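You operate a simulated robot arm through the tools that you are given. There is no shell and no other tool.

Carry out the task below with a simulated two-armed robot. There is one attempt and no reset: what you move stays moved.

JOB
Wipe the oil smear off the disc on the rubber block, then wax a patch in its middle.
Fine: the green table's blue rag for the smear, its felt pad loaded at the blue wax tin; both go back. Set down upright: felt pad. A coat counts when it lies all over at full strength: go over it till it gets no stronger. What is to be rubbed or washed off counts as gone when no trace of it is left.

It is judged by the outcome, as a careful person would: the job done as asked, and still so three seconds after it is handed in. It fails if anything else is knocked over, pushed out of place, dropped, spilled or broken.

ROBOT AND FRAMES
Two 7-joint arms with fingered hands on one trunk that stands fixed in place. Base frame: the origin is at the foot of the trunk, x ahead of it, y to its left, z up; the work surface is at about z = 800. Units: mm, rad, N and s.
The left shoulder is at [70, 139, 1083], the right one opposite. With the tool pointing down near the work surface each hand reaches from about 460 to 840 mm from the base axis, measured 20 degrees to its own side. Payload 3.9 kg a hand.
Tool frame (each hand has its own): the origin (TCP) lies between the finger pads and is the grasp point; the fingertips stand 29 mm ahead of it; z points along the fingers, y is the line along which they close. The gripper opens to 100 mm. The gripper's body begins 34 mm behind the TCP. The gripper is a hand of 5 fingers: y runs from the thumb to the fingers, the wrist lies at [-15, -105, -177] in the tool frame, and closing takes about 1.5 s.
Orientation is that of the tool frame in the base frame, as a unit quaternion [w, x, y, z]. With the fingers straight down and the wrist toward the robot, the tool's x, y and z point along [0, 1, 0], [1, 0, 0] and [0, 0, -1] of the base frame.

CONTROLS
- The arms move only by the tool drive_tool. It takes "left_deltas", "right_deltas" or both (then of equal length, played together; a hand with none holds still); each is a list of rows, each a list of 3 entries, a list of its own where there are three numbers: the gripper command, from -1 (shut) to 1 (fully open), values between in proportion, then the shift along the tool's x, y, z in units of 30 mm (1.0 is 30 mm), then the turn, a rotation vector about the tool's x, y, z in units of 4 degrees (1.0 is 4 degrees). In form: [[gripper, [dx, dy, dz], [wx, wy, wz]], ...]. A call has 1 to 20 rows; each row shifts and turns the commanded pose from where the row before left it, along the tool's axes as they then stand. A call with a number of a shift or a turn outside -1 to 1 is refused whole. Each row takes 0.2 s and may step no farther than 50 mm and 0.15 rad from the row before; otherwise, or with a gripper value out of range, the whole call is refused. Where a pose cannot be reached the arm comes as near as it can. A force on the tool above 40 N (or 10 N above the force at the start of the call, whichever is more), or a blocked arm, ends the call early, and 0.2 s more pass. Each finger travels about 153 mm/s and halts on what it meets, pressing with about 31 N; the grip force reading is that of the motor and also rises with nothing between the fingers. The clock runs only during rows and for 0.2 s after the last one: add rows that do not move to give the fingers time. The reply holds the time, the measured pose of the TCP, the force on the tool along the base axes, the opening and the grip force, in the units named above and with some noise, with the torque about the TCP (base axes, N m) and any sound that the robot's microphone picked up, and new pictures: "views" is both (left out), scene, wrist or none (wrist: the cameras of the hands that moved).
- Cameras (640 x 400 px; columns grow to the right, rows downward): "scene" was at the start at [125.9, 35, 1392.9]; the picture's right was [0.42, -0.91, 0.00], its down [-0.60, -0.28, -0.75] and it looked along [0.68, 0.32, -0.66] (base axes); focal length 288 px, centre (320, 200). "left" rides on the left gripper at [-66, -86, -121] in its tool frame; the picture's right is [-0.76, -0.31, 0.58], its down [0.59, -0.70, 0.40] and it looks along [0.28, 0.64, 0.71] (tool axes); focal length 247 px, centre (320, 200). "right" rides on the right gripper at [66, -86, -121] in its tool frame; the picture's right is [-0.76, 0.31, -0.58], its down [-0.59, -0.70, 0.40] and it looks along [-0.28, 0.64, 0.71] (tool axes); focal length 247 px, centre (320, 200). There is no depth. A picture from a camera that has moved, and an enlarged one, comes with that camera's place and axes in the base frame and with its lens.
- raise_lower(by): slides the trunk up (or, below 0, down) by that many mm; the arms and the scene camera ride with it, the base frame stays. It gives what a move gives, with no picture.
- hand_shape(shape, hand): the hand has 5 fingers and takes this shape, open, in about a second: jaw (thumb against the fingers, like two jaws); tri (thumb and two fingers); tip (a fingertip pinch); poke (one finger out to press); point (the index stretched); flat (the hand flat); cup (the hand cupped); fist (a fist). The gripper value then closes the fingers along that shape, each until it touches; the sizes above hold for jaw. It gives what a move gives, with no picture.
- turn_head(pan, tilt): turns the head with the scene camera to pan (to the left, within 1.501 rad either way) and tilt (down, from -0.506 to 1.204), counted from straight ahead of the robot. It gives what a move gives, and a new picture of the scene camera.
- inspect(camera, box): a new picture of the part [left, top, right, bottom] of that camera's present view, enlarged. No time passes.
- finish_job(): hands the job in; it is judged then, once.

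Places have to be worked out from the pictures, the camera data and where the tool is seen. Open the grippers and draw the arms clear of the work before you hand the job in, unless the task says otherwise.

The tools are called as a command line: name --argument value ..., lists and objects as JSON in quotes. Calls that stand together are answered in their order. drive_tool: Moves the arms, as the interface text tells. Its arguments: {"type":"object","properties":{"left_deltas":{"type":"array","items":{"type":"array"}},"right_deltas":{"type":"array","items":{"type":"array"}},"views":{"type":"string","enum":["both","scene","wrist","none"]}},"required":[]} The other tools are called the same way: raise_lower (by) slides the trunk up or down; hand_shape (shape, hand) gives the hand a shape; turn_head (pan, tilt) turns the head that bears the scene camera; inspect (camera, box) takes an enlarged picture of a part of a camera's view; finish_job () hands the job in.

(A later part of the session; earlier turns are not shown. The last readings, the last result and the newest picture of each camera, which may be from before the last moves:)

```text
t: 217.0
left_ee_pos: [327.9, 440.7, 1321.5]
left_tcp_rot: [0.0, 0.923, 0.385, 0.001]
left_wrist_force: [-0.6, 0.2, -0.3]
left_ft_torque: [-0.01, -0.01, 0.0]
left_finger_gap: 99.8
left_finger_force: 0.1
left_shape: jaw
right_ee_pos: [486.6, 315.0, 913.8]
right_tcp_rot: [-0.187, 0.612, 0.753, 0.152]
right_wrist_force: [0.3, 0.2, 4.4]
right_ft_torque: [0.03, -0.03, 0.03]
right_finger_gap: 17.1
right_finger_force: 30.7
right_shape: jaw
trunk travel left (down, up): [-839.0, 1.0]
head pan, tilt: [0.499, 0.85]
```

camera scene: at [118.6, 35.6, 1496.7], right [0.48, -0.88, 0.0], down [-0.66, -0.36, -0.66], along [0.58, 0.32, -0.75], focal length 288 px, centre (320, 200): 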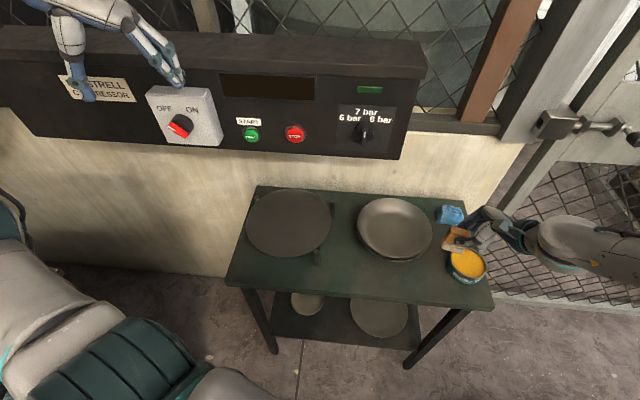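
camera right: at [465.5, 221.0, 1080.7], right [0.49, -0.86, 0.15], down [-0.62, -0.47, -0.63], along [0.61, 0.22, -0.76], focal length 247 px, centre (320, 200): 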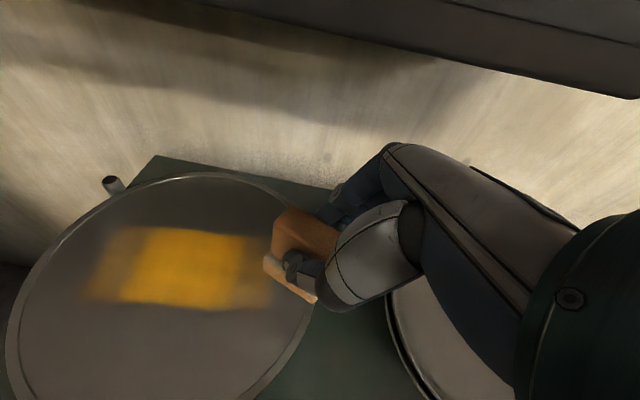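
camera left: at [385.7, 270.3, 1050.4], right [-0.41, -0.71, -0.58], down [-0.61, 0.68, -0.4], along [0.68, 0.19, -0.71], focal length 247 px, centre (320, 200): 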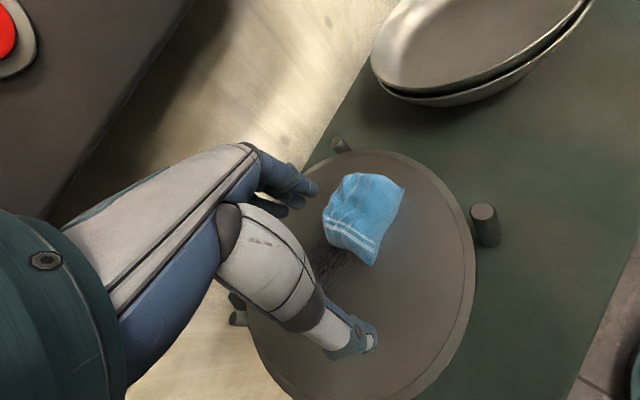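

Contact (4.4 N). One stroke left and back along the front edge, then lift and look.

drive_tool --right_deltas '[[-1, [-0.012, 0, 0.024], [0, 0, 0]], [-1, [0.325, -0.07, 0.173], [0, 0, 0]], [-1, [0.325, -0.07, 0.173], [0, 0, 0]], [-1, [0.325, -0.07, 0.173], [0, 0, 0]], [-1, [-0.325, 0.07, -0.173], [0, 0, 0]], [-1, [-0.325, 0.07, -0.173], [0, 0, 0]], [-1, [-0.325, 0.07, -0.173], [0, 0, 0]], [-1, [0.15, 0, -0.28], [0, 0, 0]], [-1, [0.2, 0, -0.6], [0, 0, 0]], [-1, [-0.8, 0.3, -0.5], [0, 0, 0]], [-1, [-0.9, 0.4, -0.5], [0, 0, 0]], [-1, [-0.9, 0.4, -0.5], [0, 0, 0]]]' --views "none"

inspect --camera "left" --box '[330, 190, 450, 290]'

inspect --camera "scene" --box '[260, 185, 330, 240]'

```text
t: 219.6
left_ee_pos: [327.4, 439.1, 1321.4]
left_tcp_rot: [0.001, 0.923, 0.385, 0.001]
left_wrist_force: [0.6, 0.3, 0.0]
left_ft_torque: [0.0, -0.03, 0.02]
left_finger_gap: 99.9
left_finger_force: 0.1
left_shape: jaw
right_ee_pos: [538.0, 229.9, 943.4]
right_tcp_rot: [-0.189, 0.611, 0.754, 0.154]
right_wrist_force: [0.5, -0.3, -0.2]
right_ft_torque: [0.02, -0.01, -0.01]
right_finger_gap: 16.9
right_finger_force: 31.2
right_shape: jaw
trunk travel left (down, up): [-839.0, 1.0]
head pan, tilt: [0.499, 0.85]
```

```text
4.00 times, centred on (390, 240) of left
camera zoom: at [219.1, 454.0, 1441.0], right [-0.75, -0.32, -0.58], down [-0.08, 0.91, -0.4], along [0.66, -0.25, -0.71], focal length 988 px, centre (40, 40)
```

zoom: 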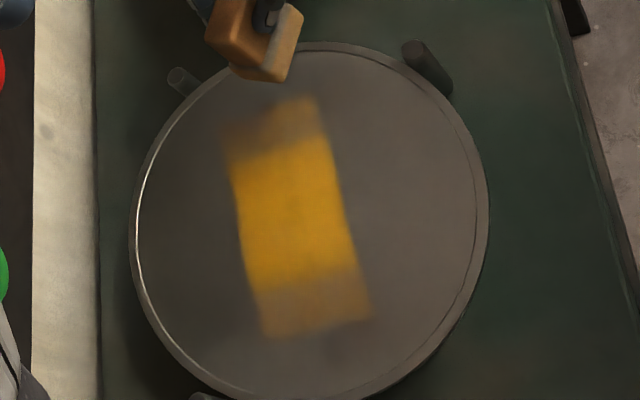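

```text
7.27 times, centred on (295, 212) of scene
camera zoom: at [118.6, 35.8, 1496.7], right [0.48, -0.88, 0.0], down [-0.66, -0.36, -0.66], along [0.58, 0.32, -0.75], focal length 2098 px, centre (502, 109)
```

zoom: 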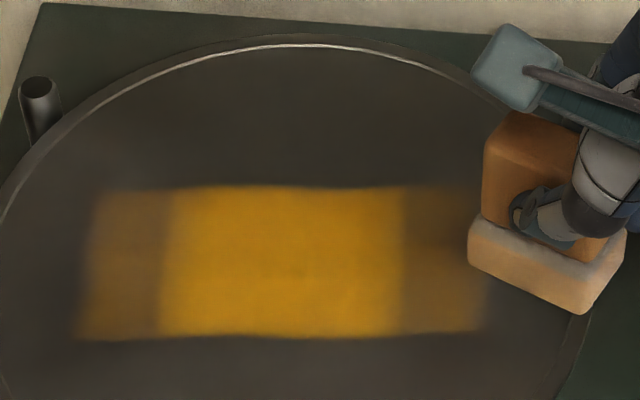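

The coat does not extend further forward even where I rubbed, but it does spread at the left and right ends, where it's still faint; those ends seem part of the patch. I'll reload and build up both ends too.

drive_tool --right_deltas '[[-1, [-0.5, 0.033, -0.47], [0, 0, 0]], [-1, [-0.84, 0.033, -0.47], [0, 0, 0]], [-1, [-0.84, 0.033, -0.47], [0, 0, 0]], [-1, [-0.84, 0.033, -0.47], [0, 0, 0]], [-1, [-0.84, 0.033, -0.47], [0, 0, 0]], [-1, [-0.84, 0.033, -0.47], [0, 0, 0]], [-1, [-0.84, 0.033, -0.47], [0, 0, 0]], [-1, [-0.84, 0.033, -0.47], [0, 0, 0]], [-1, [-0.84, 0.033, -0.47], [0, 0, 0]], [-1, [-0.84, 0.033, -0.47], [0, 0, 0]], [-1, [-0.84, 0.033, -0.47], [0, 0, 0]], [-1, [-0.84, 0.033, -0.47], [0, 0, 0]], [-1, [-0.84, 0.033, -0.44], [0, 0, 0]]]' --views "none"

```text
t: 222.4
left_ee_pos: [327.4, 439.6, 1321.8]
left_tcp_rot: [0.001, 0.923, 0.385, 0.0]
left_wrist_force: [-0.6, -0.5, 0.1]
left_ft_torque: [0.01, 0.02, 0.0]
left_finger_gap: 100.0
left_finger_force: 0.1
left_shape: jaw
right_ee_pos: [626.0, -124.3, 954.6]
right_tcp_rot: [-0.188, 0.61, 0.754, 0.152]
right_wrist_force: [0.5, -0.9, -1.1]
right_ft_torque: [0.02, 0.0, 0.03]
right_finger_gap: 17.0
right_finger_force: 31.0
right_shape: jaw
trunk travel left (down, up): [-839.0, 1.0]
head pan, tilt: [0.499, 0.85]
```

Down to the wax again.

drive_tool --right_deltas '[[-1, [-0.378, 0.005, 0.479], [0, 0, 0]], [-1, [-0.378, 0.005, 0.479], [0, 0, 0]], [-1, [-0.378, 0.005, 0.479], [0, 0, 0]], [-1, [-0.022, 0, 0.042], [0, 0, 0]], [-1, [-0.022, 0, 0.042], [0, 0, 0]]]' --views "none"

```text
t: 223.6
left_ee_pos: [327.2, 440.4, 1321.3]
left_tcp_rot: [0.001, 0.923, 0.385, 0.0]
left_wrist_force: [0.5, -0.2, 0.5]
left_ft_torque: [-0.01, -0.02, -0.04]
left_finger_gap: 99.6
left_finger_force: 0.0
left_shape: jaw
right_ee_pos: [629.2, -133.2, 899.6]
right_tcp_rot: [-0.188, 0.611, 0.754, 0.153]
right_wrist_force: [0.3, 0.3, -0.3]
right_ft_torque: [-0.02, -0.02, -0.02]
right_finger_gap: 16.9
right_finger_force: 30.7
right_shape: jaw
trunk travel left (down, up): [-839.0, 1.0]
head pan, tilt: [0.499, 0.85]
```

drive_tool --right_deltas '[[-1, [-0.022, 0, 0.042], [0, 0, 0]], [-1, [-0.022, 0, 0.042], [0, 0, 0]], [-1, [-0.022, 0, 0.042], [0, 0, 0]], [-1, [0, 0.1, 0], [0, 0, 0]], [-1, [0.088, 0, 0.047], [0, 0, 0]], [-1, [0, -0.1, 0], [0, 0, 0]], [-1, [-0.088, -0.1, -0.047], [0, 0, 0]], [-1, [-0.088, 0, -0.047], [0, 0, 0]], [-1, [0, 0.1, 0], [0, 0, 0]], [-1, [0.088, 0, 0.047], [0, 0, 0]], [-1, [0, 0, 0], [0, 0, 0]]]' --views "none"

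```text
t: 226.0
left_ee_pos: [326.4, 439.5, 1321.7]
left_tcp_rot: [0.001, 0.923, 0.385, 0.001]
left_wrist_force: [-0.7, -0.4, -0.5]
left_ft_torque: [0.01, -0.01, 0.0]
left_finger_gap: 99.4
left_finger_force: 0.0
left_shape: jaw
right_ee_pos: [627.9, -133.3, 895.5]
right_tcp_rot: [-0.186, 0.611, 0.754, 0.152]
right_wrist_force: [-1.1, -2.9, 11.0]
right_ft_torque: [0.12, -0.08, 0.0]
right_finger_gap: 17.4
right_finger_force: 30.9
right_shape: jaw
trunk travel left (down, up): [-839.0, 1.0]
head pan, tilt: [0.499, 0.85]
```

Loaded (11 N contact). I lift out and carry the pad to the right end of the patch.

drive_tool --right_deltas '[[-1, [0.1, 0, -0.19], [0, 0, 0]], [-1, [0.25, 0, -0.47], [0, 0, 0]], [-1, [0.4, 0, -0.75], [0, 0, 0]], [-1, [0.16, 0, -0.3], [0, 0, 0]], [-1, [0.6, -0.008, 0.33], [0, 0, 0]], [-1, [0.893, -0.008, 0.49], [0, 0, 0]], [-1, [0.893, -0.008, 0.49], [0, 0, 0]], [-1, [0.893, -0.008, 0.49], [0, 0, 0]], [-1, [0.893, -0.008, 0.49], [0, 0, 0]], [-1, [0.893, -0.008, 0.49], [0, 0, 0]], [-1, [0.893, -0.008, 0.49], [0, 0, 0]], [-1, [0.893, -0.008, 0.49], [0, 0, 0]], [-1, [0.893, -0.008, 0.49], [0, 0, 0]], [-1, [0.893, -0.008, 0.49], [0, 0, 0]], [-1, [0.893, -0.008, 0.49], [0, 0, 0]], [-1, [0.893, -0.008, 0.49], [0, 0, 0]], [-1, [0.893, -0.008, 0.49], [0, 0, 0]], [-1, [0.893, -0.008, 0.49], [0, 0, 0]]]' --views "scene"

```text
t: 229.8
left_ee_pos: [327.3, 442.5, 1320.6]
left_tcp_rot: [0.002, 0.923, 0.386, 0.001]
left_wrist_force: [0.5, 0.6, 0.3]
left_ft_torque: [-0.01, -0.02, 0.05]
left_finger_gap: 100.0
left_finger_force: 0.0
left_shape: jaw
right_ee_pos: [538.3, 276.7, 945.2]
right_tcp_rot: [-0.188, 0.611, 0.754, 0.151]
right_wrist_force: [0.3, 0.8, -0.1]
right_ft_torque: [-0.06, 0.0, 0.04]
right_finger_gap: 17.2
right_finger_force: 31.0
right_shape: jaw
trunk travel left (down, up): [-839.0, 1.0]
head pan, tilt: [0.499, 0.85]
camera scene: at [118.6, 38.8, 1496.6], right [0.48, -0.88, 0.0], down [-0.66, -0.36, -0.66], along [0.58, 0.32, -0.75], focal length 288 px, centre (320, 200)
```

scene: 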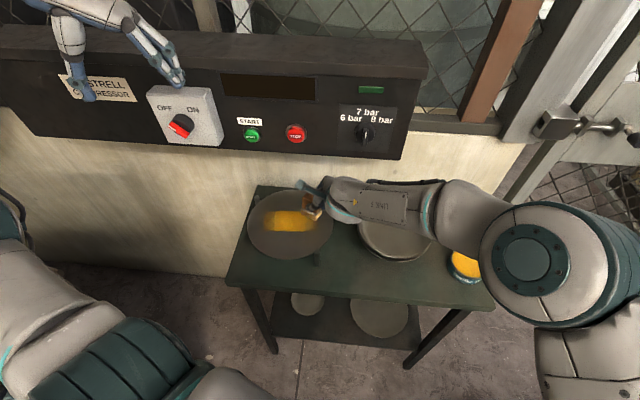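

I descend at the right end of the patch.

drive_tool --right_deltas '[[-1, [-0.04, -0.047, 0.5], [0, 0, 0]], [-1, [-0.04, -0.047, 0.5], [0, 0, 0]], [-1, [-0.03, 0, 0.055], [0, 0, 0]], [-1, [-0.02, 0, 0.04], [0, 0, 0]]]' --views "none"

```text
t: 230.8
left_ee_pos: [327.2, 440.0, 1320.6]
left_tcp_rot: [0.002, 0.923, 0.385, 0.0]
left_wrist_force: [-0.9, -0.1, -0.3]
left_ft_torque: [0.02, 0.0, -0.01]
left_finger_gap: 99.6
left_finger_force: 0.0
left_shape: jaw
right_ee_pos: [534.9, 286.3, 917.1]
right_tcp_rot: [-0.188, 0.611, 0.754, 0.152]
right_wrist_force: [0.4, -0.2, 0.3]
right_ft_torque: [0.0, 0.01, 0.0]
right_finger_gap: 17.2
right_finger_force: 31.0
right_shape: jaw
trunk travel left (down, up): [-839.0, 1.0]
head pan, tilt: [0.499, 0.85]
```

drive_tool --right_deltas '[[-1, [-0.03, 0, 0.055], [0, 0, 0]], [-1, [-0.02, 0, 0.04], [0, 0, 0]], [-1, [-0.015, 0, 0.03], [0, 0, 0]]]' --views "none"

```text
t: 231.6
left_ee_pos: [327.3, 439.3, 1321.3]
left_tcp_rot: [0.002, 0.923, 0.385, 0.001]
left_wrist_force: [0.8, 0.2, -0.2]
left_ft_torque: [-0.01, 0.02, -0.02]
left_finger_gap: 99.6
left_finger_force: 0.0
left_shape: jaw
right_ee_pos: [533.9, 286.5, 912.0]
right_tcp_rot: [-0.187, 0.611, 0.754, 0.152]
right_wrist_force: [-0.4, 0.3, 5.1]
right_ft_torque: [0.02, -0.04, 0.01]
right_finger_gap: 16.9
right_finger_force: 30.9
right_shape: jaw
trunk travel left (down, up): [-839.0, 1.0]
head pan, tilt: [0.499, 0.85]
```

Contact (5 N). I rub the right end in a serpentine with the fresh wax.

drive_tool --right_deltas '[[-1, [-0.013, 0, 0.026], [0, 0, 0]], [-1, [0.033, 0.197, 0.017], [0, 0, 0]], [-1, [-0.434, 0.093, -0.231], [0, 0, 0]], [-1, [0.337, -0.072, 0.18], [0, 0, 0]], [-1, [0.337, -0.072, 0.18], [0, 0, 0]], [-1, [0.337, -0.072, 0.18], [0, 0, 0]], [-1, [-0.077, -0.459, -0.039], [0, 0, 0]], [-1, [-0.337, 0.072, -0.18], [0, 0, 0]], [-1, [-0.337, 0.072, -0.18], [0, 0, 0]], [-1, [-0.337, 0.072, -0.18], [0, 0, 0]], [-1, [-0.077, -0.459, -0.039], [0, 0, 0]], [-1, [0.337, -0.072, 0.18], [0, 0, 0]], [-1, [0.337, -0.072, 0.18], [0, 0, 0]], [-1, [0.337, -0.072, 0.18], [0, 0, 0]], [-1, [-0.337, 0.072, -0.18], [0, 0, 0]], [-1, [-0.337, 0.072, -0.18], [0, 0, 0]], [-1, [-0.337, 0.072, -0.18], [0, 0, 0]]]' --views "none"

inspect --camera "left" --box '[330, 190, 450, 290]'

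```text
t: 235.2
left_ee_pos: [325.5, 440.2, 1321.5]
left_tcp_rot: [0.002, 0.923, 0.385, 0.001]
left_wrist_force: [0.3, -0.3, -0.8]
left_ft_torque: [-0.02, -0.01, 0.03]
left_finger_gap: 99.7
left_finger_force: 0.0
left_shape: jaw
right_ee_pos: [519.5, 262.2, 911.9]
right_tcp_rot: [-0.188, 0.61, 0.755, 0.152]
right_wrist_force: [-0.8, 1.6, 8.0]
right_ft_torque: [0.21, -0.07, 0.01]
right_finger_gap: 17.1
right_finger_force: 30.7
right_shape: jaw
trunk travel left (down, up): [-839.0, 1.0]
head pan, tilt: [0.499, 0.85]
```

```text
4.00 times, centred on (390, 240) of left
camera zoom: at [217.6, 454.6, 1441.0], right [-0.75, -0.32, -0.58], down [-0.08, 0.91, -0.4], along [0.66, -0.25, -0.71], focal length 988 px, centre (40, 40)
```

zoom: 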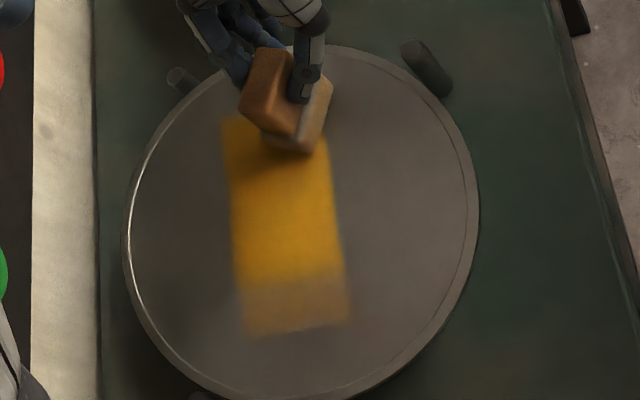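

The right end has now become strong with fresh wax, so faintness was just a dry pad. I use what is left on the front edge: a long stroke left and back along n≈572.

drive_tool --right_deltas '[[-1, [0.2, -0.45, 0.08], [0, 0, 0]], [-1, [0.337, -0.072, 0.18], [0, 0, 0]], [-1, [0.337, -0.072, 0.18], [0, 0, 0]], [-1, [0.337, -0.072, 0.18], [0, 0, 0]], [-1, [0.337, -0.072, 0.18], [0, 0, 0]], [-1, [0.337, -0.072, 0.18], [0, 0, 0]], [-1, [0.337, -0.072, 0.18], [0, 0, 0]], [-1, [0.337, -0.072, 0.18], [0, 0, 0]], [-1, [-0.337, 0.072, -0.18], [0, 0, 0]], [-1, [-0.337, 0.072, -0.18], [0, 0, 0]], [-1, [-0.337, 0.072, -0.18], [0, 0, 0]], [-1, [-0.337, 0.072, -0.18], [0, 0, 0]]]' --views "none"

inspect --camera "left" --box '[330, 190, 450, 290]'

inspect --camera "scene" --box '[235, 165, 345, 265]'

```text
t: 237.8
left_ee_pos: [325.7, 438.6, 1321.5]
left_tcp_rot: [0.0, 0.923, 0.385, 0.002]
left_wrist_force: [0.0, -0.2, -0.3]
left_ft_torque: [-0.01, 0.01, -0.01]
left_finger_gap: 99.5
left_finger_force: 0.2
left_shape: jaw
right_ee_pos: [491.6, 297.9, 912.0]
right_tcp_rot: [-0.188, 0.611, 0.754, 0.152]
right_wrist_force: [0.2, 1.8, 4.9]
right_ft_torque: [0.12, -0.07, 0.04]
right_finger_gap: 17.2
right_finger_force: 30.1
right_shape: jaw
trunk travel left (down, up): [-839.0, 1.0]
head pan, tilt: [0.499, 0.85]
```

```text
4.00 times, centred on (390, 240) of left
camera zoom: at [218.4, 454.4, 1440.9], right [-0.75, -0.32, -0.58], down [-0.08, 0.91, -0.4], along [0.66, -0.25, -0.71], focal length 988 px, centre (40, 40)
```

zoom: 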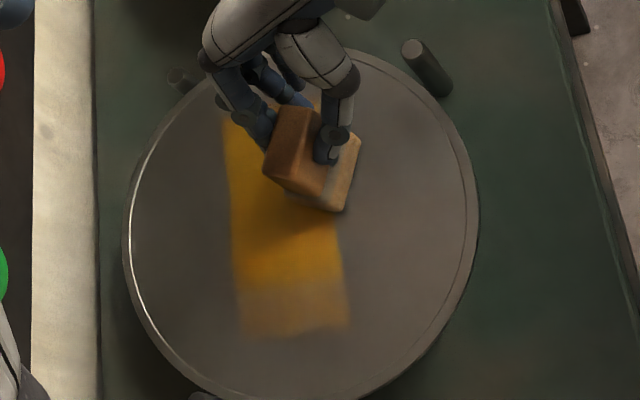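

```text
4.00 times, centred on (290, 215) of scene
camera zoom: at [117.9, 36.3, 1496.7], right [0.48, -0.88, 0.0], down [-0.66, -0.36, -0.66], along [0.58, 0.32, -0.75], focal length 1154 px, centre (440, 140)
```

zoom: 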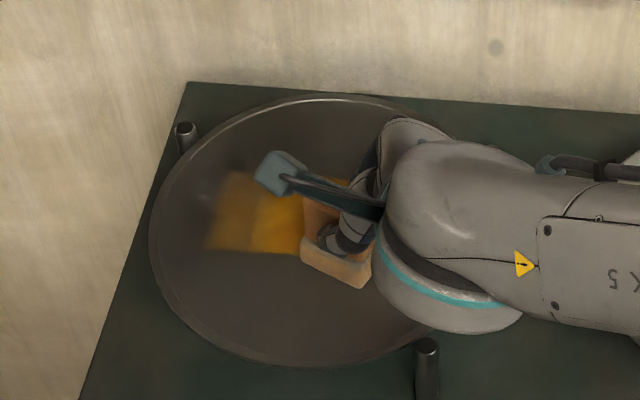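

Rubbing beyond the front edge leaves nothing, while the ends do take wax: so the patch is a fixed field about 150 x 70 mm centred on the disc. What remains is the left end. I lift off and check the whole field.

drive_tool --right_deltas '[[-1, [0.15, 0, -0.28], [0, 0, 0]], [-1, [0.2, 0.1, -0.6], [0, 0, 0]], [-1, [-0.8, 0.5, -0.5], [0, 0, 0]], [-1, [-0.9, 0.5, -0.5], [0, 0, 0]], [-1, [-0.9, 0.5, -0.5], [0, 0, 0]], [-1, [-0.6, 0.1, -0.4], [0, 0, 0]]]' --views "none"

inspect --camera "left" --box '[330, 190, 450, 290]'

inspect --camera "scene" --box '[250, 175, 330, 240]'

```text
t: 239.2
left_ee_pos: [327.3, 438.7, 1320.9]
left_tcp_rot: [0.001, 0.923, 0.385, 0.002]
left_wrist_force: [0.5, 0.8, 0.7]
left_ft_torque: [0.04, 0.01, 0.01]
left_finger_gap: 99.7
left_finger_force: 0.1
left_shape: jaw
right_ee_pos: [565.0, 197.1, 944.5]
right_tcp_rot: [-0.188, 0.61, 0.754, 0.152]
right_wrist_force: [0.4, -0.2, 0.3]
right_ft_torque: [-0.01, -0.01, 0.0]
right_finger_gap: 17.0
right_finger_force: 30.8
right_shape: jaw
trunk travel left (down, up): [-839.0, 1.0]
head pan, tilt: [0.499, 0.85]
```

```text
4.00 times, centred on (390, 240) of left
camera zoom: at [219.2, 454.2, 1440.8], right [-0.75, -0.32, -0.58], down [-0.08, 0.91, -0.4], along [0.66, -0.25, -0.71], focal length 988 px, centre (40, 40)
```

zoom: 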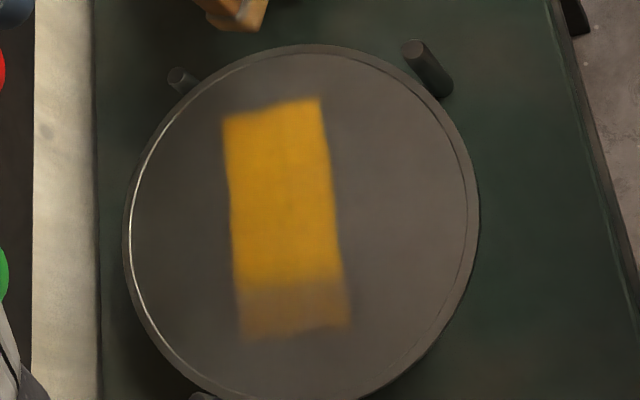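

```text
6.15 times, centred on (290, 208) of scene
camera zoom: at [118.7, 36.1, 1496.7], right [0.48, -0.88, 0.0], down [-0.66, -0.36, -0.66], along [0.58, 0.32, -0.75], focal length 1775 px, centre (505, 154)
```

zoom: 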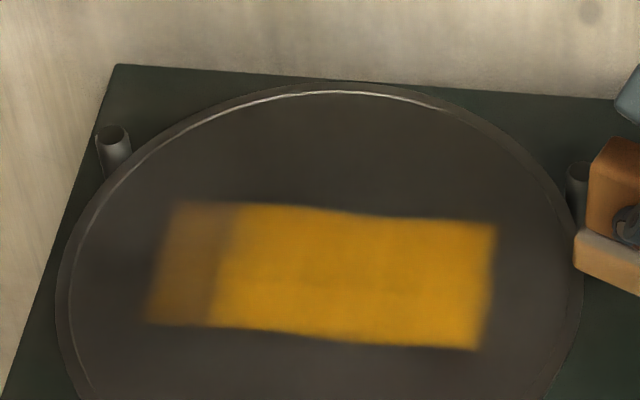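

Very clear now: the field is fully coated except its left fifth, which is fainter. I reload once more and will then treat that left end with the trunk lowered for reach.

drive_tool --right_deltas '[[-1, [-0.5, 0.033, -0.4], [0, 0, 0]], [-1, [-0.84, 0.0, -0.45], [0, 0, 0]], [-1, [-0.84, 0.0, -0.45], [0, 0, 0]], [-1, [-0.84, 0.0, -0.45], [0, 0, 0]], [-1, [-0.84, 0.0, -0.45], [0, 0, 0]], [-1, [-0.84, 0.0, -0.45], [0, 0, 0]], [-1, [-0.84, 0.0, -0.45], [0, 0, 0]], [-1, [-0.84, 0.0, -0.45], [0, 0, 0]], [-1, [-0.84, 0.0, -0.45], [0, 0, 0]], [-1, [-0.84, 0.0, -0.45], [0, 0, 0]], [-1, [-0.84, 0.0, -0.45], [0, 0, 0]]]' --views "none"

```text
t: 241.6
left_ee_pos: [327.7, 439.3, 1321.9]
left_tcp_rot: [0.001, 0.923, 0.385, 0.002]
left_wrist_force: [-0.6, -0.5, -0.4]
left_ft_torque: [0.02, 0.03, 0.04]
left_finger_gap: 99.8
left_finger_force: 0.1
left_shape: jaw
right_ee_pos: [629.3, -101.9, 948.9]
right_tcp_rot: [-0.188, 0.61, 0.754, 0.152]
right_wrist_force: [-0.6, -0.5, -0.5]
right_ft_torque: [0.0, 0.0, 0.02]
right_finger_gap: 17.0
right_finger_force: 31.4
right_shape: jaw
trunk travel left (down, up): [-839.0, 1.0]
head pan, tilt: [0.499, 0.85]
```

Over the tin, then down to the wax.

drive_tool --right_deltas '[[-1, [-0.905, -0.245, -0.48], [0, 0, 0]], [-1, [-0.25, 0, 0.471], [0, 0, 0]], [-1, [-0.25, 0, 0.471], [0, 0, 0]], [-1, [-0.25, 0, 0.471], [0, 0, 0]]]' --views "none"

inspect --camera "scene" --box '[440, 220, 500, 290]'

```text
t: 242.6
left_ee_pos: [327.9, 439.7, 1321.5]
left_tcp_rot: [0.001, 0.923, 0.385, 0.002]
left_wrist_force: [-0.9, 0.7, 0.8]
left_ft_torque: [-0.02, 0.01, -0.01]
left_finger_gap: 99.9
left_finger_force: 0.1
left_shape: jaw
right_ee_pos: [628.4, -132.9, 901.1]
right_tcp_rot: [-0.188, 0.611, 0.754, 0.153]
right_wrist_force: [-0.6, 0.5, -0.2]
right_ft_torque: [-0.03, 0.01, -0.03]
right_finger_gap: 17.1
right_finger_force: 31.2
right_shape: jaw
trunk travel left (down, up): [-839.0, 1.0]
head pan, tilt: [0.499, 0.85]
```

```text
5.71 times, centred on (470, 255) of scene
camera zoom: at [118.8, 35.7, 1496.7], right [0.48, -0.88, 0.0], down [-0.66, -0.36, -0.66], along [0.58, 0.32, -0.75], focal length 1648 px, centre (-537, -114)
```

zoom: 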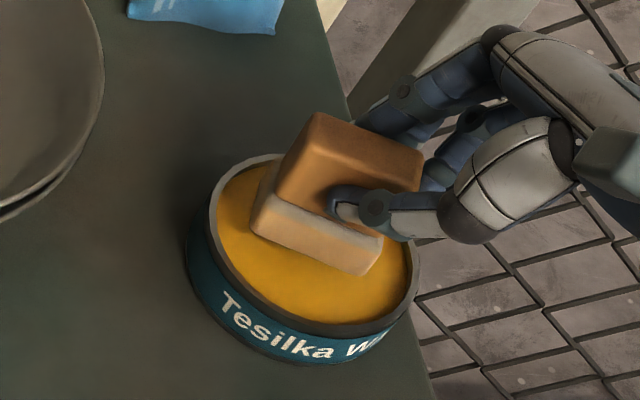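

Aligned inside the rim. Lower to contact, wiggle, and check the force.

drive_tool --right_deltas '[[-1, [-0.022, 0, 0.042], [0, 0, 0]], [-1, [-0.022, 0, 0.042], [0, 0, 0]], [-1, [-0.022, 0, 0.042], [0, 0, 0]], [-1, [-0.022, 0, 0.042], [0, 0, 0]], [-1, [0, 0.1, 0], [0, 0, 0]], [-1, [0.088, 0, 0.047], [0, 0, 0]], [-1, [0, -0.1, 0], [0, 0, 0]], [-1, [-0.088, -0.1, -0.047], [0, 0, 0]], [-1, [-0.088, 0, -0.047], [0, 0, 0]], [-1, [0, 0.1, 0], [0, 0, 0]], [-1, [0.088, 0, 0.047], [0, 0, 0]], [-1, [0, 0, 0], [0, 0, 0]]]' --views "none"

```text
t: 245.2
left_ee_pos: [326.0, 440.2, 1320.5]
left_tcp_rot: [0.0, 0.922, 0.386, 0.002]
left_wrist_force: [-0.2, -0.7, -0.3]
left_ft_torque: [0.02, -0.01, 0.01]
left_finger_gap: 100.1
left_finger_force: 0.1
left_shape: jaw
right_ee_pos: [628.3, -131.8, 895.5]
right_tcp_rot: [-0.188, 0.611, 0.754, 0.152]
right_wrist_force: [0.1, -0.6, 0.4]
right_ft_torque: [-0.01, -0.06, -0.01]
right_finger_gap: 17.0
right_finger_force: 30.5
right_shape: jaw
trunk travel left (down, up): [-839.0, 1.0]
head pan, tilt: [0.499, 0.85]
```

No contact yet (pad has settled slightly higher in the grip). I go a bit lower and repeat.

drive_tool --right_deltas '[[-1, [-0.022, 0, 0.042], [0, 0, 0]], [-1, [-0.022, 0, 0.042], [0, 0, 0]], [-1, [0, 0, 0], [0, 0, 0]]]' --views "none"

```text
t: 246.0
left_ee_pos: [325.7, 439.9, 1321.9]
left_tcp_rot: [0.001, 0.923, 0.385, 0.002]
left_wrist_force: [-0.5, 0.7, 0.4]
left_ft_torque: [0.0, -0.02, 0.01]
left_finger_gap: 99.5
left_finger_force: 0.1
left_shape: jaw
right_ee_pos: [628.0, -131.1, 895.2]
right_tcp_rot: [-0.187, 0.611, 0.754, 0.154]
right_wrist_force: [0.3, -0.4, 11.1]
right_ft_torque: [0.09, -0.14, 0.05]
right_finger_gap: 17.3
right_finger_force: 30.8
right_shape: jaw
trunk travel left (down, up): [-839.0, 1.0]
head pan, tilt: [0.499, 0.85]
```

Contact at 11 N. A few wiggles, then lift out.

drive_tool --right_deltas '[[-1, [0, 0.1, 0], [0, 0, 0]], [-1, [0.088, 0, 0.047], [0, 0, 0]], [-1, [0, -0.1, 0], [0, 0, 0]], [-1, [-0.088, -0.1, -0.047], [0, 0, 0]], [-1, [-0.088, 0, -0.047], [0, 0, 0]], [-1, [0, 0.1, 0], [0, 0, 0]], [-1, [0.088, 0, 0.047], [0, 0, 0]], [-1, [0, 0, 0], [0, 0, 0]], [-1, [0.1, 0, -0.19], [0, 0, 0]], [-1, [0.25, 0, -0.47], [0, 0, 0]], [-1, [0.4, 0, -0.75], [0, 0, 0]], [-1, [0.16, 0, -0.3], [0, 0, 0]]]' --views "none"

inspect --camera "scene" --box '[430, 200, 510, 290]'

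```text
t: 248.6
left_ee_pos: [327.6, 440.1, 1321.1]
left_tcp_rot: [0.001, 0.923, 0.385, 0.001]
left_wrist_force: [-0.4, 0.4, 0.1]
left_ft_torque: [0.01, 0.02, 0.0]
left_finger_gap: 99.7
left_finger_force: 0.0
left_shape: jaw
right_ee_pos: [629.4, -131.4, 950.9]
right_tcp_rot: [-0.189, 0.61, 0.754, 0.151]
right_wrist_force: [0.2, -0.1, 0.0]
right_ft_torque: [-0.03, 0.0, -0.01]
right_finger_gap: 17.2
right_finger_force: 30.6
right_shape: jaw
trunk travel left (down, up): [-839.0, 1.0]
head pan, tilt: [0.499, 0.85]
```

```text
4.44 times, centred on (470, 245) of scene
camera zoom: at [118.8, 37.0, 1496.6], right [0.48, -0.88, 0.0], down [-0.66, -0.36, -0.66], along [0.58, 0.32, -0.75], focal length 1282 px, centre (-347, 0)
```

zoom: 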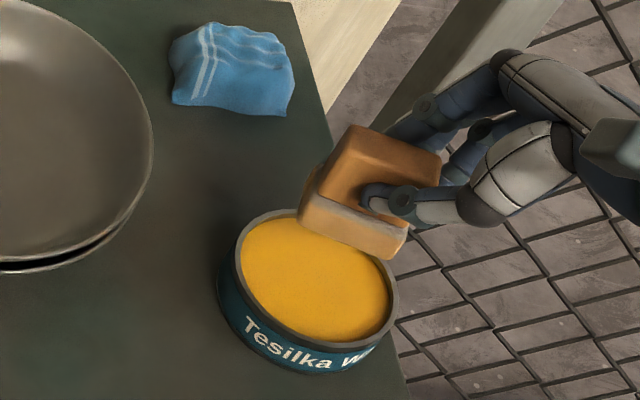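

Freshly loaded. I carry it toward the disc's right side.

drive_tool --right_deltas '[[-1, [0.6, -0.029, 0.2], [0, 0, 0]], [-1, [0.93, -0.029, 0.4], [0, 0, 0]], [-1, [0.93, -0.029, 0.4], [0, 0, 0]], [-1, [0.93, -0.029, 0.4], [0, 0, 0]], [-1, [0.93, -0.029, 0.4], [0, 0, 0]], [-1, [0.93, -0.029, 0.4], [0, 0, 0]], [-1, [0.93, -0.029, 0.4], [0, 0, 0]], [-1, [0.93, -0.029, 0.4], [0, 0, 0]], [-1, [0.93, -0.029, 0.4], [0, 0, 0]], [-1, [0.93, -0.029, 0.4], [0, 0, 0]], [-1, [0.93, -0.029, 0.4], [0, 0, 0]], [-1, [0.93, -0.029, 0.4], [0, 0, 0]]]' --views "none"

```text
t: 251.2
left_ee_pos: [327.1, 440.4, 1319.8]
left_tcp_rot: [0.001, 0.922, 0.386, 0.0]
left_wrist_force: [0.0, -0.4, 0.3]
left_ft_torque: [-0.04, 0.01, 0.02]
left_finger_gap: 99.7
left_finger_force: 0.1
left_shape: jaw
right_ee_pos: [558.3, 199.1, 991.4]
right_tcp_rot: [-0.199, 0.623, 0.738, 0.165]
right_wrist_force: [-0.4, 0.0, -0.7]
right_ft_torque: [-0.01, 0.04, -0.01]
right_finger_gap: 17.3
right_finger_force: 32.0
right_shape: jaw
trunk travel left (down, up): [-839.0, 1.0]
head pan, tilt: [0.499, 0.85]
```

I let it settle and check the pose.

drive_tool --right_deltas '[[-1, [0, 0, 0], [0, 0, 0]], [-1, [0, 0, 0], [0, 0, 0]]]' --views "none"

```text
t: 251.8
left_ee_pos: [327.9, 439.9, 1320.2]
left_tcp_rot: [0.0, 0.923, 0.385, 0.0]
left_wrist_force: [0.1, 0.0, 0.3]
left_ft_torque: [-0.03, 0.0, 0.04]
left_finger_gap: 99.8
left_finger_force: 0.1
left_shape: jaw
right_ee_pos: [557.6, 199.6, 991.3]
right_tcp_rot: [-0.198, 0.623, 0.739, 0.165]
right_wrist_force: [0.3, -0.4, -0.5]
right_ft_torque: [0.01, -0.05, 0.0]
right_finger_gap: 17.4
right_finger_force: 31.4
right_shape: jaw
trunk travel left (down, up): [-839.0, 1.0]
head pan, tilt: [0.499, 0.85]
```

z≈991, so I can lower the trunk by 45 mm safely (pad bottom stays above ~880).

raise_lower --by -45

```text
t: 252.7
left_ee_pos: [327.1, 439.2, 1276.3]
left_tcp_rot: [0.001, 0.923, 0.385, 0.001]
left_wrist_force: [0.5, -0.1, -0.4]
left_ft_torque: [0.01, -0.01, 0.03]
left_finger_gap: 99.7
left_finger_force: 0.1
left_shape: jaw
right_ee_pos: [556.7, 199.8, 946.5]
right_tcp_rot: [-0.197, 0.621, 0.74, 0.165]
right_wrist_force: [1.0, 0.1, 1.1]
right_ft_torque: [0.05, -0.02, 0.01]
right_finger_gap: 17.3
right_finger_force: 31.4
right_shape: jaw
trunk travel left (down, up): [-794.0, 46.0]
head pan, tilt: [0.499, 0.85]
```

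I raise the hand 40 mm more, then lower the trunk again.

drive_tool --right_deltas '[[-1, [0.313, 0, -0.589], [0, 0, 0]], [-1, [0.313, 0, -0.589], [0, 0, 0]], [-1, [0, 0, 0], [0, 0, 0]]]' --views "none"

```text
t: 253.7
left_ee_pos: [327.6, 440.4, 1275.6]
left_tcp_rot: [0.002, 0.923, 0.385, 0.001]
left_wrist_force: [-0.3, 0.6, 0.0]
left_ft_torque: [0.02, 0.01, -0.03]
left_finger_gap: 99.8
left_finger_force: 0.0
left_shape: jaw
right_ee_pos: [542.6, 195.2, 940.1]
right_tcp_rot: [-0.233, 0.631, 0.728, 0.135]
right_wrist_force: [-0.2, 0.3, -0.2]
right_ft_torque: [-0.03, 0.01, 0.02]
right_finger_gap: 17.2
right_finger_force: 30.9
right_shape: jaw
trunk travel left (down, up): [-794.0, 46.0]
head pan, tilt: [0.499, 0.85]
stopped in row 3 (right hand): the arm was blocked; the commanded pose is now the measured one
```

The arm reported being blocked. I look at the scene and wrist views before doing anything else.

drive_tool --right_deltas '[[-1, [0, 0, 0], [0, 0, 0]]]' --views "both"

inspect --camera "left" --box '[320, 120, 480, 260]'

```text
t: 254.1
left_ee_pos: [327.7, 440.1, 1275.4]
left_tcp_rot: [0.001, 0.923, 0.386, 0.0]
left_wrist_force: [0.1, -0.6, -0.3]
left_ft_torque: [-0.02, -0.02, -0.05]
left_finger_gap: 99.7
left_finger_force: 0.1
left_shape: jaw
right_ee_pos: [542.4, 196.1, 938.9]
right_tcp_rot: [-0.233, 0.631, 0.728, 0.135]
right_wrist_force: [0.3, -0.7, -0.2]
right_ft_torque: [-0.04, 0.01, -0.03]
right_finger_gap: 17.4
right_finger_force: 30.8
right_shape: jaw
trunk travel left (down, up): [-794.0, 46.0]
head pan, tilt: [0.499, 0.85]
camera scene: at [118.5, 37.1, 1451.7], right [0.48, -0.88, 0.0], down [-0.66, -0.36, -0.66], along [0.58, 0.32, -0.75], focal length 288 px, centre (320, 200)
camera right: at [471.4, 177.9, 1084.6], right [0.47, -0.88, 0.08], down [-0.7, -0.43, -0.57], along [0.54, 0.21, -0.82], focal length 247 px, centre (320, 200)
```

scene: 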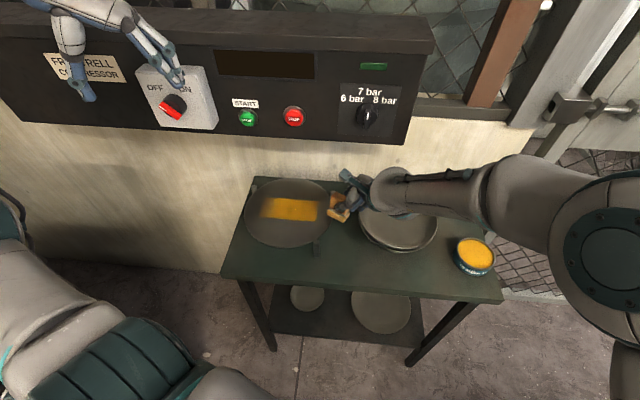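
right: 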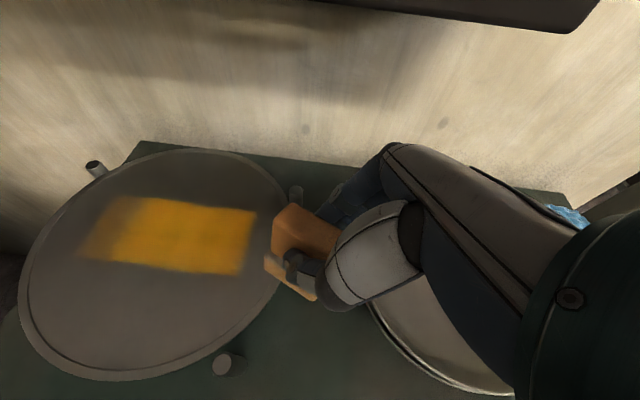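

```text
2.86 times, centred on (400, 190) of left
camera zoom: at [218.9, 455.3, 1395.5], right [-0.75, -0.32, -0.58], down [-0.08, 0.91, -0.4], along [0.66, -0.25, -0.71], focal length 706 px, centre (91, 229)
```

zoom: 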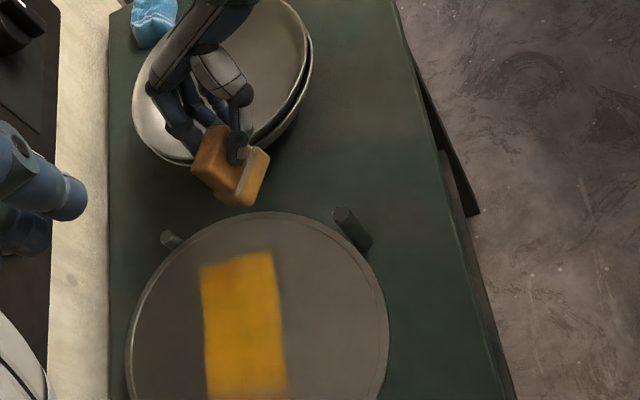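

No contact is visible; the elbow just folded high near the head. I move on toward the disc (where this posture worked) while restoring the pad's level orientation.

drive_tool --right_deltas '[[-1, [0.64, -0.08, 0.44], [-0.235, -0.18, -0.29]], [-1, [0.64, -0.08, 0.44], [-0.235, -0.18, -0.29]], [-1, [0.64, -0.08, 0.44], [-0.235, -0.18, -0.29]], [-1, [0.64, -0.08, 0.44], [-0.235, -0.18, -0.29]], [-1, [0, 0, 0], [0, 0, 0]]]' --views "both"

```text
t: 255.3
left_ee_pos: [326.9, 439.6, 1276.4]
left_tcp_rot: [0.001, 0.923, 0.386, 0.001]
left_wrist_force: [-0.3, 0.6, 0.5]
left_ft_torque: [0.04, -0.01, 0.01]
left_finger_gap: 99.7
left_finger_force: 0.1
left_shape: jaw
right_ee_pos: [533.9, 238.5, 943.4]
right_tcp_rot: [-0.207, 0.626, 0.738, 0.147]
right_wrist_force: [0.1, 0.2, -1.1]
right_ft_torque: [-0.01, -0.01, -0.02]
right_finger_gap: 17.2
right_finger_force: 31.5
right_shape: jaw
right hand out of reach, approached as far as the arm can: row 1, 2, 3
trunk travel left (down, up): [-794.0, 46.0]
head pan, tilt: [0.499, 0.85]
camera scene: at [118.6, 36.4, 1451.7], right [0.48, -0.88, 0.0], down [-0.66, -0.36, -0.66], along [0.58, 0.32, -0.75], focal length 288 px, centre (320, 200)
camera right: at [454.6, 222.7, 1084.0], right [0.47, -0.87, 0.12], down [-0.66, -0.44, -0.6], along [0.58, 0.21, -0.79], focal length 247 px, centre (320, 200)
```

scene: 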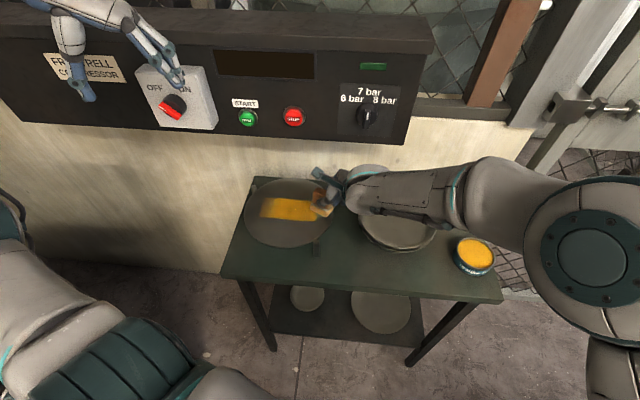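
right: 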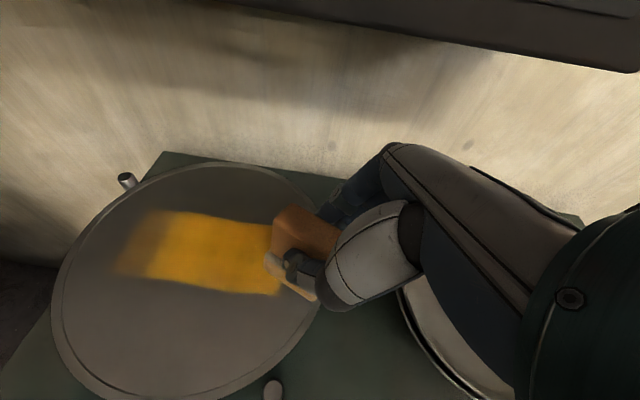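

Progress; the orientation is nearly restored. I continue to (516, 288) with the small remaining correction.

drive_tool --right_deltas '[[-1, [0.6, -0.14, 0.5], [-0.145, -0.17, -0.36]], [-1, [0.6, -0.14, 0.5], [-0.145, -0.17, -0.36]], [-1, [0, 0, 0], [0, 0, 0]]]' --views "none"

```text
t: 256.1
left_ee_pos: [326.6, 440.8, 1276.4]
left_tcp_rot: [0.0, 0.923, 0.385, 0.002]
left_wrist_force: [-0.1, -0.6, 0.6]
left_ft_torque: [-0.02, 0.0, -0.01]
left_finger_gap: 99.8
left_finger_force: 0.1
left_shape: jaw
right_ee_pos: [505.4, 286.7, 921.1]
right_tcp_rot: [-0.182, 0.605, 0.763, 0.139]
right_wrist_force: [0.3, -0.1, -1.5]
right_ft_torque: [0.0, 0.02, 0.01]
right_finger_gap: 17.4
right_finger_force: 30.6
right_shape: jaw
trunk travel left (down, up): [-794.0, 46.0]
head pan, tilt: [0.499, 0.85]
```

Now above the disc at (505, 287, 921). I raise slightly, fix the last orientation error, and turn the yaw ~13° left around the vertical for better reach to the left end.

drive_tool --right_deltas '[[-1, [0.19, 0, -0.35], [-0.25, 0.38, 0.24]], [-1, [0, 0, 0], [0.38, 0, -0.72]], [-1, [0, 0, 0], [0.38, 0, -0.72]], [-1, [0, 0, 0], [0.38, 0, -0.72]], [-1, [0, 0, 0], [0.38, 0, -0.72]], [-1, [0, 0, 0], [0, 0, 0]]]' --views "none"

```text
t: 257.5
left_ee_pos: [327.1, 441.3, 1275.9]
left_tcp_rot: [0.001, 0.923, 0.385, 0.001]
left_wrist_force: [-0.6, 0.2, -0.1]
left_ft_torque: [-0.02, 0.0, 0.02]
left_finger_gap: 99.6
left_finger_force: 0.1
left_shape: jaw
right_ee_pos: [500.3, 291.0, 931.6]
right_tcp_rot: [-0.205, 0.517, 0.821, 0.127]
right_wrist_force: [0.0, 0.8, -0.4]
right_ft_torque: [-0.03, 0.01, 0.0]
right_finger_gap: 17.2
right_finger_force: 31.1
right_shape: jaw
trunk travel left (down, up): [-794.0, 46.0]
head pan, tilt: [0.499, 0.85]
```

Yaw ≈26°, level. I move to above the left end of the field.

drive_tool --right_deltas '[[-1, [0.744, 0.347, 0.42], [0, 0, 0]], [-1, [0.744, 0.347, 0.42], [0, 0, 0]], [-1, [0.744, 0.347, 0.42], [0, 0, 0]]]' --views "none"

inspect --camera "left" --box '[330, 190, 450, 290]'

```text
t: 258.3
left_ee_pos: [327.6, 441.3, 1276.0]
left_tcp_rot: [0.001, 0.923, 0.385, 0.0]
left_wrist_force: [-0.1, 0.4, -0.2]
left_ft_torque: [-0.03, 0.02, 0.01]
left_finger_gap: 99.8
left_finger_force: 0.2
left_shape: jaw
right_ee_pos: [498.6, 373.4, 929.1]
right_tcp_rot: [-0.204, 0.519, 0.82, 0.127]
right_wrist_force: [0.4, 0.1, -0.7]
right_ft_torque: [-0.02, 0.02, 0.01]
right_finger_gap: 17.1
right_finger_force: 30.7
right_shape: jaw
trunk travel left (down, up): [-794.0, 46.0]
head pan, tilt: [0.499, 0.85]
```

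```text
4.00 times, centred on (390, 240) of left
camera zoom: at [219.7, 455.7, 1395.3], right [-0.75, -0.32, -0.58], down [-0.09, 0.91, -0.4], along [0.66, -0.25, -0.71], focal length 988 px, centre (40, 40)
```

zoom: 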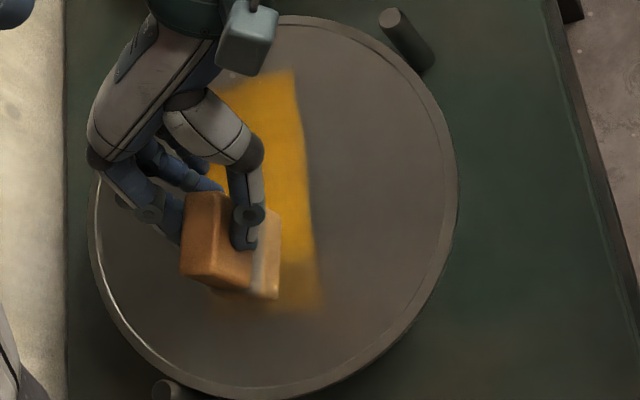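

Reached the left end without limit, and the pad will cover the faint area. I lower it to contact.

drive_tool --right_deltas '[[-1, [-0.1, 0, 0.19], [0, 0, 0]], [-1, [-0.08, 0, 0.15], [0, 0, 0]], [-1, [-0.03, 0, 0.055], [0, 0, 0]], [-1, [-0.022, 0, 0.042], [0, 0, 0]]]' --views "none"

```text
t: 259.3
left_ee_pos: [327.8, 440.4, 1276.4]
left_tcp_rot: [0.001, 0.923, 0.386, 0.0]
left_wrist_force: [0.9, -0.1, -0.1]
left_ft_torque: [0.01, 0.04, -0.03]
left_finger_gap: 99.9
left_finger_force: 0.0
left_shape: jaw
right_ee_pos: [496.9, 373.7, 914.5]
right_tcp_rot: [-0.204, 0.518, 0.821, 0.128]
right_wrist_force: [1.2, -0.5, -0.3]
right_ft_torque: [-0.01, 0.01, -0.02]
right_finger_gap: 17.1
right_finger_force: 31.2
right_shape: jaw
trunk travel left (down, up): [-794.0, 46.0]
head pan, tilt: [0.499, 0.85]
```

drive_tool --right_deltas '[[-1, [-0.022, 0, 0.042], [0, 0, 0]], [-1, [-0.022, 0, 0.042], [0, 0, 0]], [-1, [-0.018, 0, 0.034], [0, 0, 0]]]' --views "none"

```text
t: 260.1
left_ee_pos: [326.0, 439.9, 1276.4]
left_tcp_rot: [0.001, 0.923, 0.385, 0.001]
left_wrist_force: [0.3, -0.4, 0.3]
left_ft_torque: [0.0, 0.02, 0.0]
left_finger_gap: 99.8
left_finger_force: 0.1
left_shape: jaw
right_ee_pos: [496.7, 372.3, 911.4]
right_tcp_rot: [-0.205, 0.517, 0.821, 0.129]
right_wrist_force: [-0.3, 0.5, 7.3]
right_ft_torque: [0.11, -0.03, -0.04]
right_finger_gap: 17.2
right_finger_force: 30.9
right_shape: jaw
trunk travel left (down, up): [-794.0, 46.0]
head pan, tilt: [0.499, 0.85]
```

Contact at 7 N on the faint end. I rub it with short strokes across and along.

drive_tool --right_deltas '[[-1, [0.235, 0.014, 0.125], [0, 0, 0]], [-1, [-0.02, 0.466, -0.013], [0, 0, 0]], [-1, [0.02, -0.466, 0.013], [0, 0, 0]], [-1, [0.02, -0.466, 0.013], [0, 0, 0]], [-1, [0.01, -0.2, 0.006], [0, 0, 0]], [-1, [-0.353, -0.02, -0.187], [0, 0, 0]], [-1, [-0.02, 0.466, -0.013], [0, 0, 0]], [-1, [-0.02, 0.466, -0.013], [0, 0, 0]], [-1, [-0.01, 0.2, -0.006], [0, 0, 0]], [-1, [0.353, 0.02, 0.187], [0, 0, 0]], [-1, [0.02, -0.466, 0.013], [0, 0, 0]], [-1, [0.02, -0.466, 0.013], [0, 0, 0]]]' --views "none"

inspect --camera "left" --box '[330, 190, 450, 290]'

```text
t: 262.7
left_ee_pos: [327.4, 440.8, 1275.7]
left_tcp_rot: [0.001, 0.923, 0.385, 0.001]
left_wrist_force: [0.7, 0.3, 1.1]
left_ft_torque: [-0.02, 0.02, 0.02]
left_finger_gap: 100.0
left_finger_force: 0.0
left_shape: jaw
right_ee_pos: [485.9, 358.4, 913.2]
right_tcp_rot: [-0.204, 0.518, 0.821, 0.128]
right_wrist_force: [0.4, -1.5, 0.9]
right_ft_torque: [0.01, 0.0, 0.02]
right_finger_gap: 17.3
right_finger_force: 30.9
right_shape: jaw
right hand out of reach, approached as far as the arm can: row 1, 2
trunk travel left (down, up): [-794.0, 46.0]
head pan, tilt: [0.499, 0.85]
```

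```text
4.00 times, centred on (390, 240) of left
camera zoom: at [218.3, 455.4, 1395.6], right [-0.75, -0.32, -0.58], down [-0.08, 0.91, -0.4], along [0.66, -0.25, -0.71], focal length 988 px, centre (40, 40)
```

zoom: 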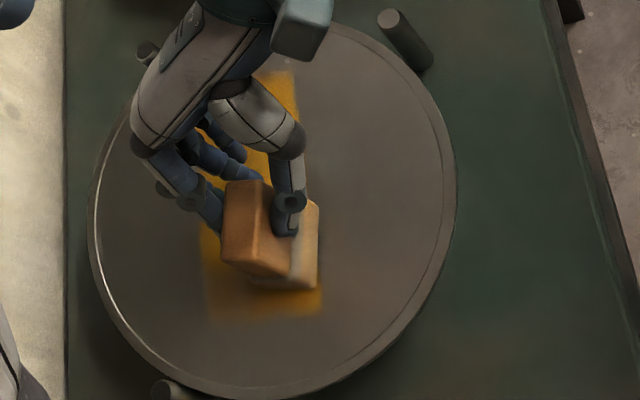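

The upper strokes lost contact at the reach limit. I press again here and rub leftward along this line, which is within reach.

drive_tool --right_deltas '[[-1, [-0.035, 0, 0.066], [0, 0, 0]], [-1, [0.265, 0.015, 0.14], [0, 0, 0]], [-1, [0.265, 0.015, 0.14], [0, 0, 0]], [-1, [-0.265, -0.015, -0.14], [0, 0, 0]], [-1, [-0.265, -0.015, -0.14], [0, 0, 0]], [-1, [0.265, 0.015, 0.14], [0, 0, 0]], [-1, [0.265, 0.015, 0.14], [0, 0, 0]], [-1, [0, 0, 0], [0, 0, 0]]]' --views "none"

inspect --camera "left" --box '[330, 190, 450, 290]'

```text
t: 264.5
left_ee_pos: [327.8, 438.6, 1276.2]
left_tcp_rot: [0.0, 0.923, 0.384, 0.001]
left_wrist_force: [-0.7, -0.9, 0.3]
left_ft_torque: [-0.01, 0.01, 0.05]
left_finger_gap: 99.9
left_finger_force: 0.0
left_shape: jaw
right_ee_pos: [479.6, 374.9, 910.5]
right_tcp_rot: [-0.205, 0.518, 0.82, 0.129]
right_wrist_force: [2.2, -2.6, 12.4]
right_ft_torque: [0.21, -0.22, -0.08]
right_finger_gap: 17.4
right_finger_force: 31.1
right_shape: jaw
trunk travel left (down, up): [-794.0, 46.0]
head pan, tilt: [0.499, 0.85]
```

```text
4.00 times, centred on (390, 240) of left
camera zoom: at [217.8, 453.4, 1396.4], right [-0.75, -0.32, -0.58], down [-0.08, 0.91, -0.4], along [0.66, -0.25, -0.71], focal length 988 px, centre (40, 40)
```

zoom: 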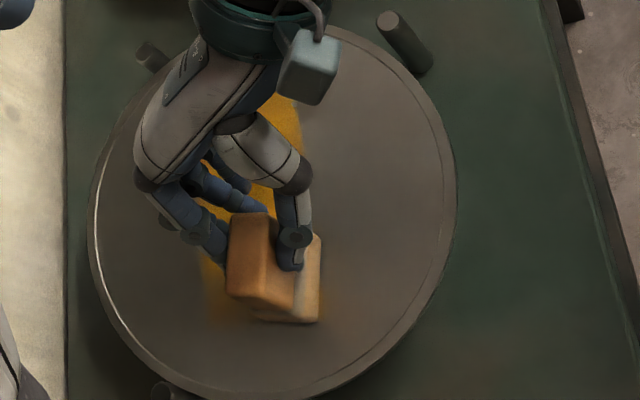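

Good contact here. I shift toward the back as far as reach allows, then pull frontward with pressure, which should also turn the disc a little and bring its left end closer.

drive_tool --right_deltas '[[-1, [-0.012, 0.3, -0.008], [0, 0, 0]], [-1, [-0.1, 0, -0.05], [0, 0, 0]], [-1, [0.1, 0, 0.05], [0, 0, 0]], [-1, [0.014, -0.333, 0.009], [0, 0, 0]], [-1, [0.014, -0.333, 0.009], [0, 0, 0]], [-1, [0.014, -0.333, 0.009], [0, 0, 0]], [-1, [0, 0, 0], [0, 0, 0]]]' --views "none"

inspect --camera "left" --box '[330, 190, 450, 290]'

```text
t: 266.1
left_ee_pos: [326.8, 439.2, 1275.5]
left_tcp_rot: [0.0, 0.923, 0.385, 0.001]
left_wrist_force: [0.4, -0.2, -0.5]
left_ft_torque: [0.02, 0.01, 0.04]
left_finger_gap: 99.8
left_finger_force: 0.1
left_shape: jaw
right_ee_pos: [459.8, 366.0, 909.0]
right_tcp_rot: [-0.204, 0.518, 0.821, 0.129]
right_wrist_force: [2.4, 1.6, 9.3]
right_ft_torque: [0.18, -0.22, 0.0]
right_finger_gap: 17.5
right_finger_force: 31.0
right_shape: jaw
trunk travel left (down, up): [-794.0, 46.0]
head pan, tilt: [0.499, 0.85]
```

```text
4.00 times, centred on (390, 240) of left
camera zoom: at [218.2, 454.2, 1396.1], right [-0.75, -0.32, -0.58], down [-0.08, 0.91, -0.4], along [0.66, -0.25, -0.71], focal length 988 px, centre (40, 40)
```

zoom: 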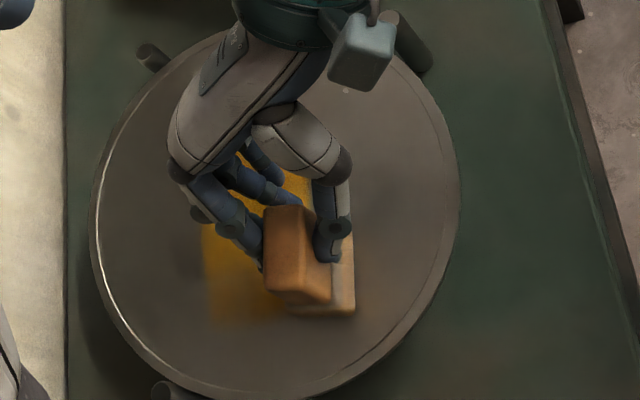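

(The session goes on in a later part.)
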